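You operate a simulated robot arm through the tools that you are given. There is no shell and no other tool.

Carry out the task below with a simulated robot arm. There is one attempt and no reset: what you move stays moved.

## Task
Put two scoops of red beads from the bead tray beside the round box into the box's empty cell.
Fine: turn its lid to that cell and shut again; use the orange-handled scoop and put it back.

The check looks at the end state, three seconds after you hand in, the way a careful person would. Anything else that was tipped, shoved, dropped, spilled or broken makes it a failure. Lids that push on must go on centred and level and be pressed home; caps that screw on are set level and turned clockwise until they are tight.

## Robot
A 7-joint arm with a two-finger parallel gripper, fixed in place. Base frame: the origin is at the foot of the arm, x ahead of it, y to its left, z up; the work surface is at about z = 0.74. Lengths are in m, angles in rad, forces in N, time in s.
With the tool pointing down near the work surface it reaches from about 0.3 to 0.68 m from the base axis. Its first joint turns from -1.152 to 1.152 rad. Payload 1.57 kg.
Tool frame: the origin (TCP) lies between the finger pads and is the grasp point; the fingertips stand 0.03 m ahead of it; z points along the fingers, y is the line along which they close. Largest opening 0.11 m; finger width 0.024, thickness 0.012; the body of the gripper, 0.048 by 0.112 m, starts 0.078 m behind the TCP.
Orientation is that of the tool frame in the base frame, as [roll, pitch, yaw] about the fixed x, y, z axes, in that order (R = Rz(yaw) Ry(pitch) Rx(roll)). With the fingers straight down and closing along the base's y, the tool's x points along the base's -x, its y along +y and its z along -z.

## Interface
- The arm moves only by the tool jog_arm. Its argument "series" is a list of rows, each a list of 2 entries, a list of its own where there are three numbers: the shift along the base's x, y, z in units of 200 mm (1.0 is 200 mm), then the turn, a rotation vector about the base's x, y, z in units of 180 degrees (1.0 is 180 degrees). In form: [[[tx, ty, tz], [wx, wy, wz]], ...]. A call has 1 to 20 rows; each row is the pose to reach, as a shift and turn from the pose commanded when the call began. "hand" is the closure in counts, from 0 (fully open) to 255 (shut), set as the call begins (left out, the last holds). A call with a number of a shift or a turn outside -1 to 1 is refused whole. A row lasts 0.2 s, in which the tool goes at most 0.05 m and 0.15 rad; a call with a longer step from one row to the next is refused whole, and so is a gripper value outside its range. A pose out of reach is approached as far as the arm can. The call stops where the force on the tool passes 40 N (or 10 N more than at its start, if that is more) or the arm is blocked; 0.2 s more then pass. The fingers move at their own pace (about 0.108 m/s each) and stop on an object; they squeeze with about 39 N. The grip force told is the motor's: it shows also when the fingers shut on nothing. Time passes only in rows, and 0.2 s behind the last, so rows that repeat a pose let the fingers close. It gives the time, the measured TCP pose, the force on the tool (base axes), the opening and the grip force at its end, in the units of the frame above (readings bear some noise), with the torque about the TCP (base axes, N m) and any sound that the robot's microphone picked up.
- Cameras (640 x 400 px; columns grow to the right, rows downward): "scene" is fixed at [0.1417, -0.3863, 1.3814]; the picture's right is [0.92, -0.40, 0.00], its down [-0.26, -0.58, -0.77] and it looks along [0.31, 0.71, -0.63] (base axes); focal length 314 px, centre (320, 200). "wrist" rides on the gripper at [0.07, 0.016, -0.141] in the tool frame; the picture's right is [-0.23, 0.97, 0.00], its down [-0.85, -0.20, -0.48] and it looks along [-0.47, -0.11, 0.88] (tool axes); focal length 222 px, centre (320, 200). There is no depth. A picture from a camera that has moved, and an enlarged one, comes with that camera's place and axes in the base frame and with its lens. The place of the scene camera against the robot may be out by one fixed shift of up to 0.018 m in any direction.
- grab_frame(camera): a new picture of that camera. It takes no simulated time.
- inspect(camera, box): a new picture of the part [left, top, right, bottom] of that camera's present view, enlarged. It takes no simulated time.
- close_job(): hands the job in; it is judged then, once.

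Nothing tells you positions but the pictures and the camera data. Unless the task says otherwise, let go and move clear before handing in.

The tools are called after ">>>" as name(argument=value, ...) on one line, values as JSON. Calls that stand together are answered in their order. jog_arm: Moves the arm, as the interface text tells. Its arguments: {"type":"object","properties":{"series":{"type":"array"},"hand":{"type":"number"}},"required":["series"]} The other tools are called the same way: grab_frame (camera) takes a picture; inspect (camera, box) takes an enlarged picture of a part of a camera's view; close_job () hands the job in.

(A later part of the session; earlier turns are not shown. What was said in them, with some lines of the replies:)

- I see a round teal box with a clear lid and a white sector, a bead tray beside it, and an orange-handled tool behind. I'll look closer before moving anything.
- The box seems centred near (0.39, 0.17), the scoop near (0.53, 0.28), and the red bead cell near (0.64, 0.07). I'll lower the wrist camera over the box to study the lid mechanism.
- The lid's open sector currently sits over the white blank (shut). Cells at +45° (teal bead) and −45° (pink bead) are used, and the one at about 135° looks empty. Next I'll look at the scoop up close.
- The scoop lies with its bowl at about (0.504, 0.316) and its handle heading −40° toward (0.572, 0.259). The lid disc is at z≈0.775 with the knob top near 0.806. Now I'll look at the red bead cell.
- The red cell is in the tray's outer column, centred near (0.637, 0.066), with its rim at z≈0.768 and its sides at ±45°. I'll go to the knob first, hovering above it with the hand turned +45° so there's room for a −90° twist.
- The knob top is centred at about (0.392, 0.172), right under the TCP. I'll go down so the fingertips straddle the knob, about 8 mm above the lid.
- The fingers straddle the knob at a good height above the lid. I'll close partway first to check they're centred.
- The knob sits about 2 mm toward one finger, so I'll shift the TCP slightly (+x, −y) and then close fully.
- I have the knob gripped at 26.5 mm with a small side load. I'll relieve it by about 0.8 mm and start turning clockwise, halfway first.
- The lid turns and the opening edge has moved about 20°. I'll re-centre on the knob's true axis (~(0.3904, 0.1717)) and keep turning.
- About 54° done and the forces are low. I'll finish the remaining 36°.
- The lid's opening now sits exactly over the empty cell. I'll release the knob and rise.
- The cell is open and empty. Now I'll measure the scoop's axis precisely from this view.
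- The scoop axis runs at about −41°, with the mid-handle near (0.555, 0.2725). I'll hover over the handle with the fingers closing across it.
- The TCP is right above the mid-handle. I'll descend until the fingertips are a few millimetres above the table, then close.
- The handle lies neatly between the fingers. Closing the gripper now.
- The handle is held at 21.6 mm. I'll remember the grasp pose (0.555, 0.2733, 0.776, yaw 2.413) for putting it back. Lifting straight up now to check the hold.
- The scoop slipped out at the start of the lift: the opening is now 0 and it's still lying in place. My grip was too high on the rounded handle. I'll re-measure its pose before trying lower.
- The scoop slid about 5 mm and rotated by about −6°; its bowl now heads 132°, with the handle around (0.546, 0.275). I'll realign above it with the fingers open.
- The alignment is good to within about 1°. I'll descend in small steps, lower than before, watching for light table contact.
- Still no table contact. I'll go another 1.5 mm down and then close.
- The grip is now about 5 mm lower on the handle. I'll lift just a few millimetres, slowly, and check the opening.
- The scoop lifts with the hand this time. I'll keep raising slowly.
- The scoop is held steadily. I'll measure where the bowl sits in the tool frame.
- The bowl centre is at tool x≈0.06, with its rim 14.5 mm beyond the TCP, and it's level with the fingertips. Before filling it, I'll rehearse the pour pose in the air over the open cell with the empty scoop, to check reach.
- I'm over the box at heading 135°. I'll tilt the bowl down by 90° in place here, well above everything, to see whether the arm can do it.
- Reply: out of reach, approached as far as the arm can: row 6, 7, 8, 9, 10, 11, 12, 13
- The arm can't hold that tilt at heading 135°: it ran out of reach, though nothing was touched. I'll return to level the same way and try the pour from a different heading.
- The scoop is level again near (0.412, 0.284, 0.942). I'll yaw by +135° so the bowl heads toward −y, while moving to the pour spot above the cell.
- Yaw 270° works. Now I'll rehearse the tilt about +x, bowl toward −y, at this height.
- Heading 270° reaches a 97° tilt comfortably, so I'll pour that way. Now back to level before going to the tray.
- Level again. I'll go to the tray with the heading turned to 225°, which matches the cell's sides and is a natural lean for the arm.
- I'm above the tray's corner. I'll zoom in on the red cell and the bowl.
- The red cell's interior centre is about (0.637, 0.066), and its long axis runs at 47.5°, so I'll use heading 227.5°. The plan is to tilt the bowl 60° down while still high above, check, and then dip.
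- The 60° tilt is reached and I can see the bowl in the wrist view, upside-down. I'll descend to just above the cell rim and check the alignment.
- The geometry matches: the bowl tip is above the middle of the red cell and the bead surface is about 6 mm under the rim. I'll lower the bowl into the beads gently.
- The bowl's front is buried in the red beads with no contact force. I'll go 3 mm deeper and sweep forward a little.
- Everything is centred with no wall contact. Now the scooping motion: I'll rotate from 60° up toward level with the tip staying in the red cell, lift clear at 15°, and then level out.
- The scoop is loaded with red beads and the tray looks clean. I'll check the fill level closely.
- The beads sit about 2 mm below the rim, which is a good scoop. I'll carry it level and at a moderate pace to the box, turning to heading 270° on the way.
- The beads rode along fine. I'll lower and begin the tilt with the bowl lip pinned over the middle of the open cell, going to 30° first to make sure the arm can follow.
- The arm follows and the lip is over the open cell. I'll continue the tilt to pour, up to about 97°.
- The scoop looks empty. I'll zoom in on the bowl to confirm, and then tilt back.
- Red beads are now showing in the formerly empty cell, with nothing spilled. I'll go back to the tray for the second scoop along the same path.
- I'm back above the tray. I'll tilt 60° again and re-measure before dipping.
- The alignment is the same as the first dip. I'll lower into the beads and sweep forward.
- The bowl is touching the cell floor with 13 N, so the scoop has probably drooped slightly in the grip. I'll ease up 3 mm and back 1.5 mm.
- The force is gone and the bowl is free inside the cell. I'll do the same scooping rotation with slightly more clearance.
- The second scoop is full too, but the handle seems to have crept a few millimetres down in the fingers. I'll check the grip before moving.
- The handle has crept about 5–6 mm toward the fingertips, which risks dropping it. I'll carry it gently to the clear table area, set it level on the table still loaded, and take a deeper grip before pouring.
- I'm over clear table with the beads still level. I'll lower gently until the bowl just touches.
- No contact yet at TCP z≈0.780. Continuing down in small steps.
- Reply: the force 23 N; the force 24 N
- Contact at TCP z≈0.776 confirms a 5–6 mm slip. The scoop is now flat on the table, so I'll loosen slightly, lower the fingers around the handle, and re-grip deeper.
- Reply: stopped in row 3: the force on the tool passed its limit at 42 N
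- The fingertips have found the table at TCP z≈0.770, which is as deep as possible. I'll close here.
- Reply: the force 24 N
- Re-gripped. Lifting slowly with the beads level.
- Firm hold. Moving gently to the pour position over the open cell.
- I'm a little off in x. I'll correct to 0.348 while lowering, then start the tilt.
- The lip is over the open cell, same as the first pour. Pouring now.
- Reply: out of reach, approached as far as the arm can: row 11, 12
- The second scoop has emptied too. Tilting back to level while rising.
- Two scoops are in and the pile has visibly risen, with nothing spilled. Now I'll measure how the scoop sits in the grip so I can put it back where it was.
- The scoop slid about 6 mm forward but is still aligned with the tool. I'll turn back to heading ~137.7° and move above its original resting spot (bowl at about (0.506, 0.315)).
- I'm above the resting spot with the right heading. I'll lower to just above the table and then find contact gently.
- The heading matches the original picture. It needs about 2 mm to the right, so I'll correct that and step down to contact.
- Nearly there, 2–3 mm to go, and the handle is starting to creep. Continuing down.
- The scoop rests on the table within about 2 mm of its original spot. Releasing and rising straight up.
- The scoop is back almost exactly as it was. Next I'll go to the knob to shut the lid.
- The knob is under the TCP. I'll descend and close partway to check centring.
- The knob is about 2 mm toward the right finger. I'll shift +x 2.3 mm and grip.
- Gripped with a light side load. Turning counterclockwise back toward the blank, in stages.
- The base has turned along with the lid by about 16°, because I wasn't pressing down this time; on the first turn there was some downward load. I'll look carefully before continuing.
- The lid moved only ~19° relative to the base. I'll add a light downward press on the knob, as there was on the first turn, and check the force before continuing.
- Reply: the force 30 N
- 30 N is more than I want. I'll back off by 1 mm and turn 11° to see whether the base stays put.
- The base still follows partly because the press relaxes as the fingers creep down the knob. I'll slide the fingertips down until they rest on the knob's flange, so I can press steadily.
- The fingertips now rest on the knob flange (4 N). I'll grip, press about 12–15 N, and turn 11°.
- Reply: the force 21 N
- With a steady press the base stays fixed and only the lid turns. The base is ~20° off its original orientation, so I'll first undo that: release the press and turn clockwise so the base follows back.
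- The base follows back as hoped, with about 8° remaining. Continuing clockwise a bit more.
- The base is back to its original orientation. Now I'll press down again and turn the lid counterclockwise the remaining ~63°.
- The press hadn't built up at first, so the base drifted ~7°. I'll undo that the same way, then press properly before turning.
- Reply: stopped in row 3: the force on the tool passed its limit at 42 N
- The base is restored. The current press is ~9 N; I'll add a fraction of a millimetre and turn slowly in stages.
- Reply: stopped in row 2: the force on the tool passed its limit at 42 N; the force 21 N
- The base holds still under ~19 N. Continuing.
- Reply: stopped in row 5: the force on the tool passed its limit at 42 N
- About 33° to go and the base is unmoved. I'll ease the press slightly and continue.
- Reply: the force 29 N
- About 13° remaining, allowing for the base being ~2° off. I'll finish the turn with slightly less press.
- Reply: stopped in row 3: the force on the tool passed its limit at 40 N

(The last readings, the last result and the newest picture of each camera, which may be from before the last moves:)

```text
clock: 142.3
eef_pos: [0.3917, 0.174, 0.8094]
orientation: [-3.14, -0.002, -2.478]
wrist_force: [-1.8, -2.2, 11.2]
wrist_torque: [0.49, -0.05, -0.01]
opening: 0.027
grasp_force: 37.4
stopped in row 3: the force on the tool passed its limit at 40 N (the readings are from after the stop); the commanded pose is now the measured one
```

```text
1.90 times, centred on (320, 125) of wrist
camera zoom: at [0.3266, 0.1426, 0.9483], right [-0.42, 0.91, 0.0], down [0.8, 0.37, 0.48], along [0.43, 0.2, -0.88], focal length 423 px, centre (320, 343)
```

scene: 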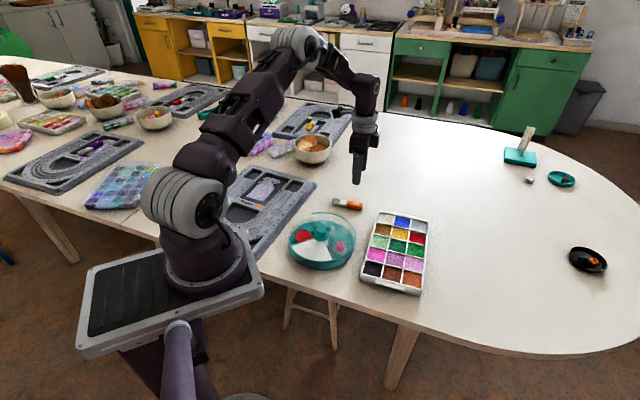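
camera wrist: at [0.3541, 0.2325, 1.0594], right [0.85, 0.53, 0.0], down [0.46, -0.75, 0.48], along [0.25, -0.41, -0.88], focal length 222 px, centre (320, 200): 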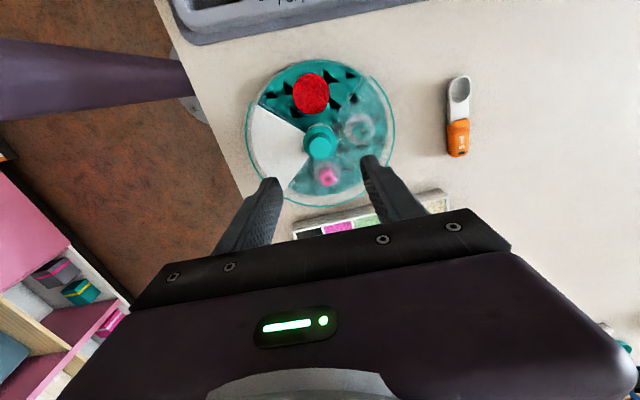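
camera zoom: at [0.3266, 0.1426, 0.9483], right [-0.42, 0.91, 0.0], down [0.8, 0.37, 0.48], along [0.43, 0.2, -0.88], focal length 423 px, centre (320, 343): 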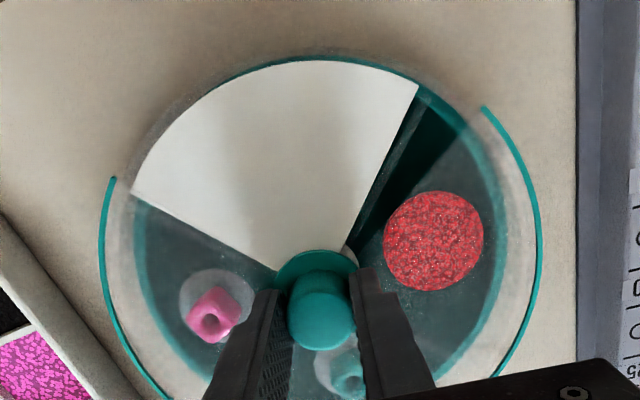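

Almost there, with about 5° left. One more small turn.

>>> jog_arm(series=[[[0, 0, 0.001], [0, 0, 0.01]], [[0, 0, 0.001], [0, 0, 0.02]], [[0, 0, 0.001], [0, 0, 0.03]], [[0, 0, 0.001], [0, 0, 0.03]]])

>>> inspect(camera="scene", box=[280, 200, 365, 280])

>>> inspect(camera="wrist", box=[180, 20, 460, 230])

```text
clock: 143.3
eef_pos: [0.3914, 0.1719, 0.8077]
orientation: [-3.14, -0.001, -2.383]
wrist_force: [-3.6, 0.8, 35.6]
wrist_torque: [-0.09, 0.74, 0.05]
opening: 0.0269
grasp_force: 37.9
```

```text
5.00 times, centred on (322, 240) of scene
camera zoom: at [0.1412, -0.3864, 1.3814], right [0.92, -0.4, 0.0], down [-0.25, -0.58, -0.77], along [0.31, 0.71, -0.63], focal length 1568 px, centre (308, 0)
```

zoom: 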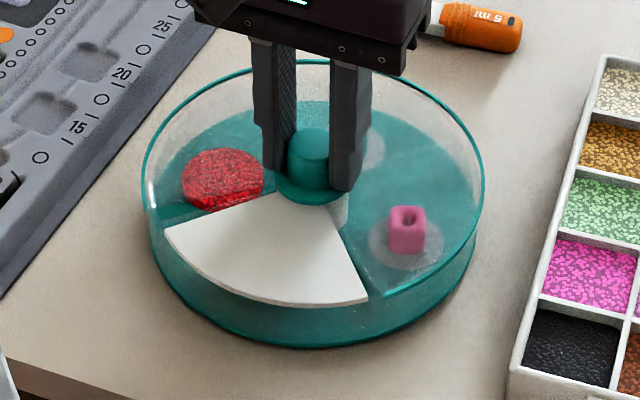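

```text
1.90 times, centred on (320, 125) of wrist
camera zoom: at [0.3295, 0.1362, 0.9481], right [-0.51, 0.86, 0.0], down [0.76, 0.44, 0.48], along [0.41, 0.24, -0.88], focal length 423 px, centre (320, 343)
```

zoom: 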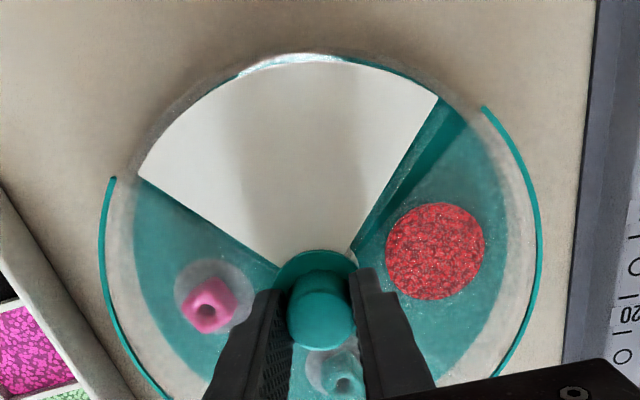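

Measuring the angles, the lid's opening is centred at ~220° and the white blank at ~223°, whereas originally they coincided. I'll turn ~3° more.

>>> jog_arm(series=[[[0, 0, 0.003], [0, 0, 0]], [[0, 0, 0.003], [0, 0, 0.008]], [[0, 0, 0.003], [0, 0, 0.0165]], [[0, 0, 0.003], [0, 0, 0.0165]]])

>>> inspect(camera="scene", box=[280, 200, 365, 280])

>>> inspect(camera="wrist", box=[180, 20, 460, 230])

```text
clock: 144.3
eef_pos: [0.3927, 0.1731, 0.8087]
orientation: [-3.141, -0.002, -2.332]
wrist_force: [0.6, 1.6, 0.7]
wrist_torque: [0.26, -0.17, -0.02]
opening: 0.027
grasp_force: 37.6
```

```text
5.00 times, centred on (322, 240) of scene
camera zoom: at [0.1417, -0.3862, 1.3814], right [0.92, -0.4, 0.0], down [-0.26, -0.58, -0.77], along [0.31, 0.71, -0.63], focal length 1568 px, centre (308, 0)
```

zoom: 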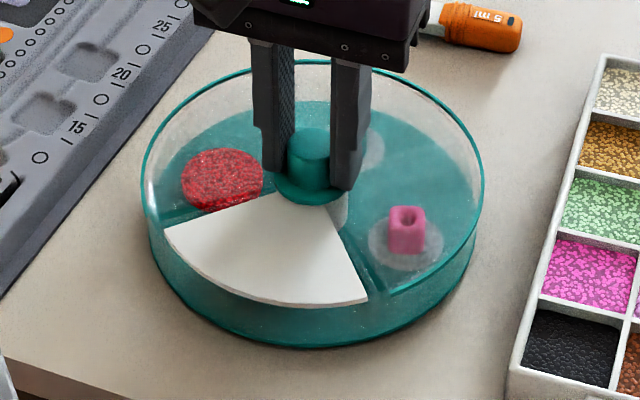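

```text
1.90 times, centred on (320, 125) of wrist
camera zoom: at [0.3316, 0.1333, 0.9484], right [-0.55, 0.84, 0.0], down [0.73, 0.48, 0.48], along [0.4, 0.26, -0.88], focal length 423 px, centre (320, 343)
```

zoom: 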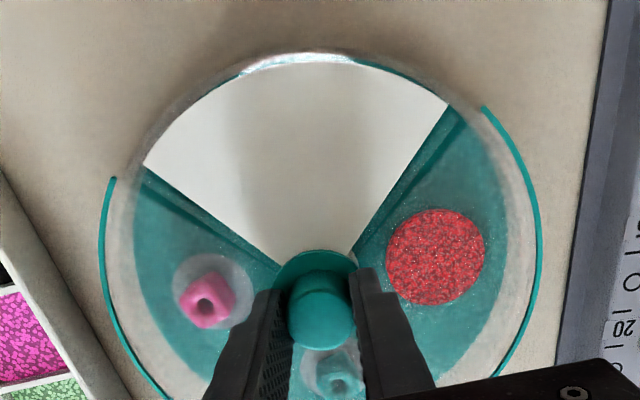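

The opening (centre ~223.2°) and the white blank (~223.0°) now coincide, so the lid is shut. Releasing the knob and rising.

>>> jog_arm(series=[[[0, 0, 0], [0, 0, 0]], [[0, 0, 0], [0, 0, 0]], [[0, 0, 0], [0, 0, 0]], [[0, 0, 0.08], [0, 0, 0]], [[0, 0, 0.25], [0, 0, 0]], [[0, 0, 0.45], [0, 0, 0]], [[0, 0, 0.65], [0, 0, 0]], [[0, 0, 0.65], [0, 0, 0]]], hand=110)

>>> inspect(camera="scene", box=[280, 200, 365, 280])

>>> inspect(camera="wrist", box=[220, 60, 420, 230])

>>> grab_frame(camera="scene")

```text
clock: 146.1
eef_pos: [0.3911, 0.1714, 0.9388]
orientation: [-3.14, 0.0, -2.331]
wrist_force: [0.3, 0.3, -0.7]
wrist_torque: [0.05, -0.02, 0.0]
opening: 0.0625
grasp_force: 0.0
```

```text
5.00 times, centred on (322, 240) of scene
camera zoom: at [0.1417, -0.3863, 1.3814], right [0.92, -0.4, 0.0], down [-0.26, -0.58, -0.77], along [0.31, 0.71, -0.63], focal length 1568 px, centre (308, 0)
```

zoom: 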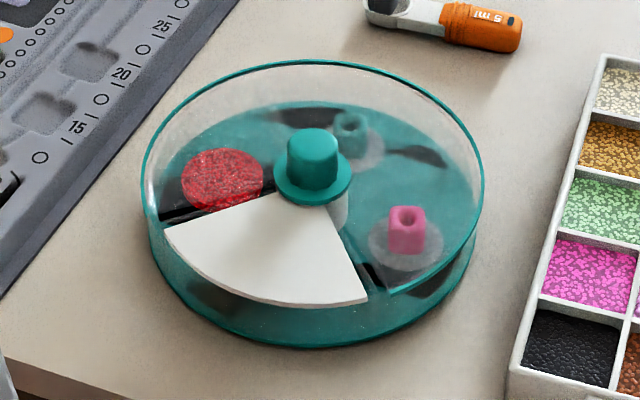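

```text
2.35 times, centred on (320, 145) of wrist
camera zoom: at [0.3312, 0.1315, 1.0784], right [-0.55, 0.84, 0.0], down [0.73, 0.48, 0.48], along [0.4, 0.26, -0.88], focal length 523 px, centre (320, 329)
```

zoom: 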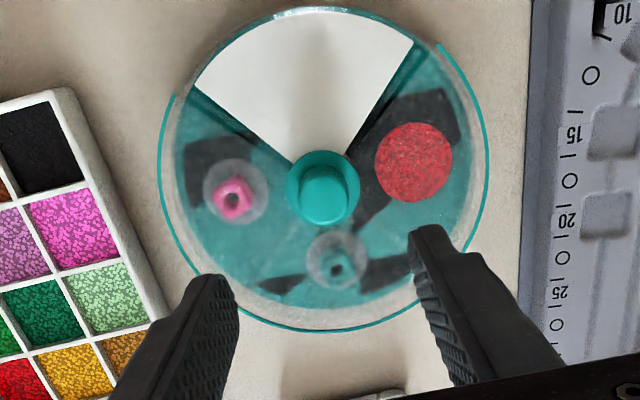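

```text
taken
```

scene: 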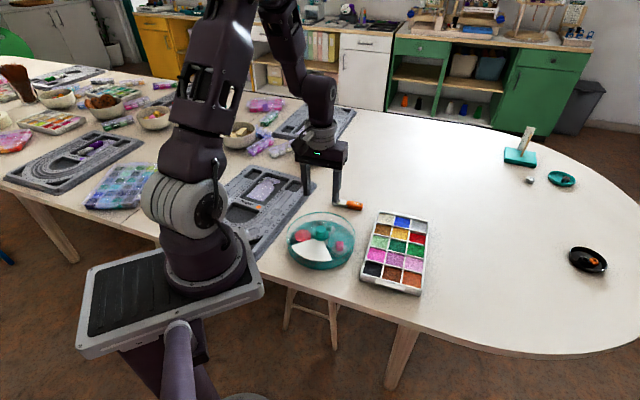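

The lid is shut over the white blank and the red beads are under the cover. I'll move the arm clear and inspect the whole area for spills or shifted items before handing in.

>>> jog_arm(series=[[[-0.05, 0.03, 0.15], [0, 0, 0]], [[-0.1, 0.06, 0.3], [0, 0, 0]], [[-0.15, 0.1, 0.45], [0, 0, 0]], [[-0.2, 0.15, 0.6], [0, 0, 0]], [[-0.2, 0.15, 0.7], [0, 0, 0]], [[-0.2, 0.15, 0.7], [0, 0, 0]]], hand=0)

>>> grab_frame(camera="scene")

>>> inspect(camera="scene", box=[270, 180, 440, 300])

>>> inspect(camera="scene", box=[350, 200, 440, 300])

>>> grab_frame(camera="wrist")

```text
clock: 147.5
eef_pos: [0.3514, 0.2027, 1.0795]
orientation: [-3.14, -0.003, -2.331]
wrist_force: [0.1, 1.1, 0.4]
wrist_torque: [-0.01, -0.01, -0.02]
opening: 0.1098
grasp_force: 0.1
```

```text
taken
```

scene: 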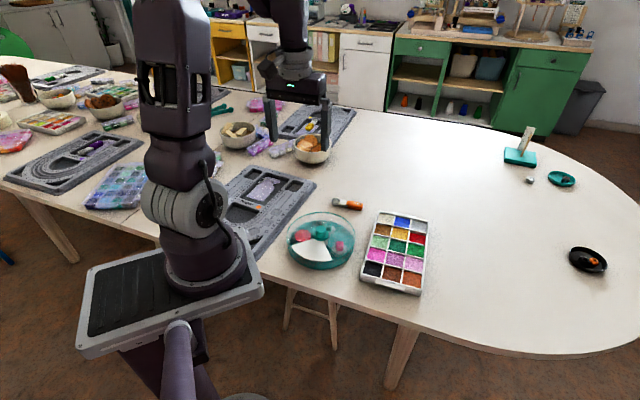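

```text
3.33 times, centred on (355, 240) of scene
camera zoom: at [0.1417, -0.3863, 1.3814], right [0.92, -0.4, 0.0], down [-0.26, -0.58, -0.77], along [0.31, 0.71, -0.63], focal length 1045 px, centre (203, 67)
```

zoom: 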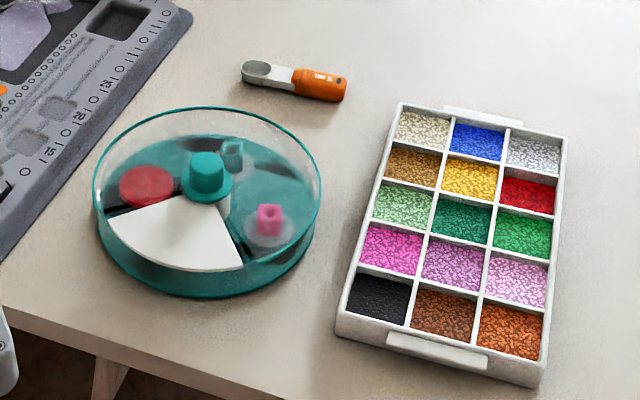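

```text
4.00 times, centred on (395, 250) of scene
camera zoom: at [0.1417, -0.3863, 1.3814], right [0.92, -0.4, 0.0], down [-0.26, -0.58, -0.77], along [0.31, 0.71, -0.63], focal length 1254 px, centre (20, 0)
```

zoom: 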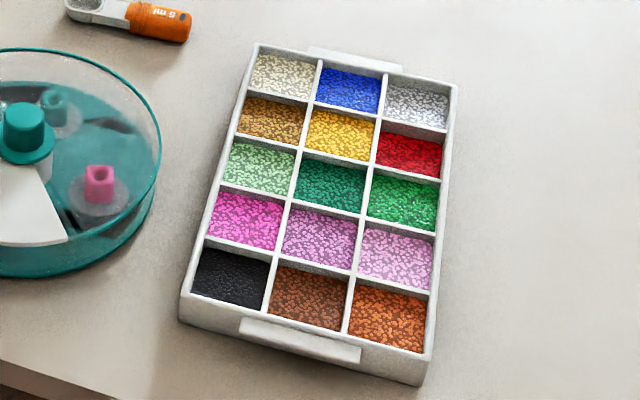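

```text
taken
camera wrist: at [0.2909, 0.1628, 1.2185], right [-0.55, 0.84, 0.0], down [0.73, 0.48, 0.48], along [0.4, 0.26, -0.88], focal length 222 px, centre (320, 200)
```

wrist: 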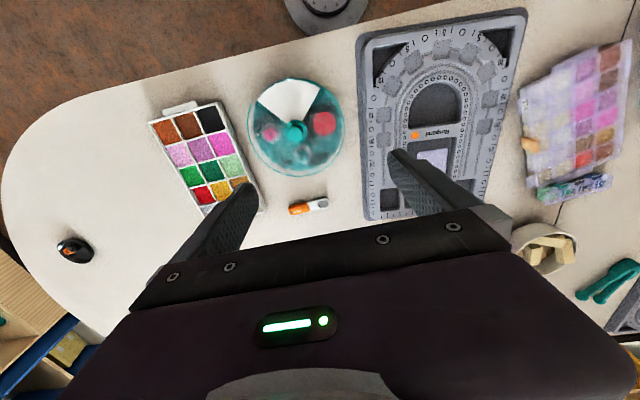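

Everything matches the start picture: the tray, box and scoop are in their places and nothing is spilled. The red pile is in the formerly empty cell under the shut lid, and the arm is clear, so I'm handing in.

>>> close_job()

```text
The job is handed in.
```

The job is handed in. Two scoops of red beads are in the box's formerly empty cell and the lid is shut again. The orange-handled scoop is back within about 2 mm of where it lay. I saw no spilled beads or shifted items in the final pictures.

Some things did not go smoothly:

- **Scoop fill:** each scoop came up about 2 mm short of the rim, so the two together are a little less than two brim-full scoops.
- **Scoop grip:** the scoop slipped out of the fingers on the first lift and stayed on the table. It crept again later, so I set it down once, loaded and level, to take a deeper grip before the second pour.
- **Tray contact:** on the second dip the bowl pressed on the floor of the red cell with about 13 N. I backed off, and the tray did not move.
- **Box base:** while I was closing the lid, the base turned with it by up to about 20°. I turned it back, and it now sits within about 2° of its original orientation. The lid's opening lines up with the white blank to within half a degree.
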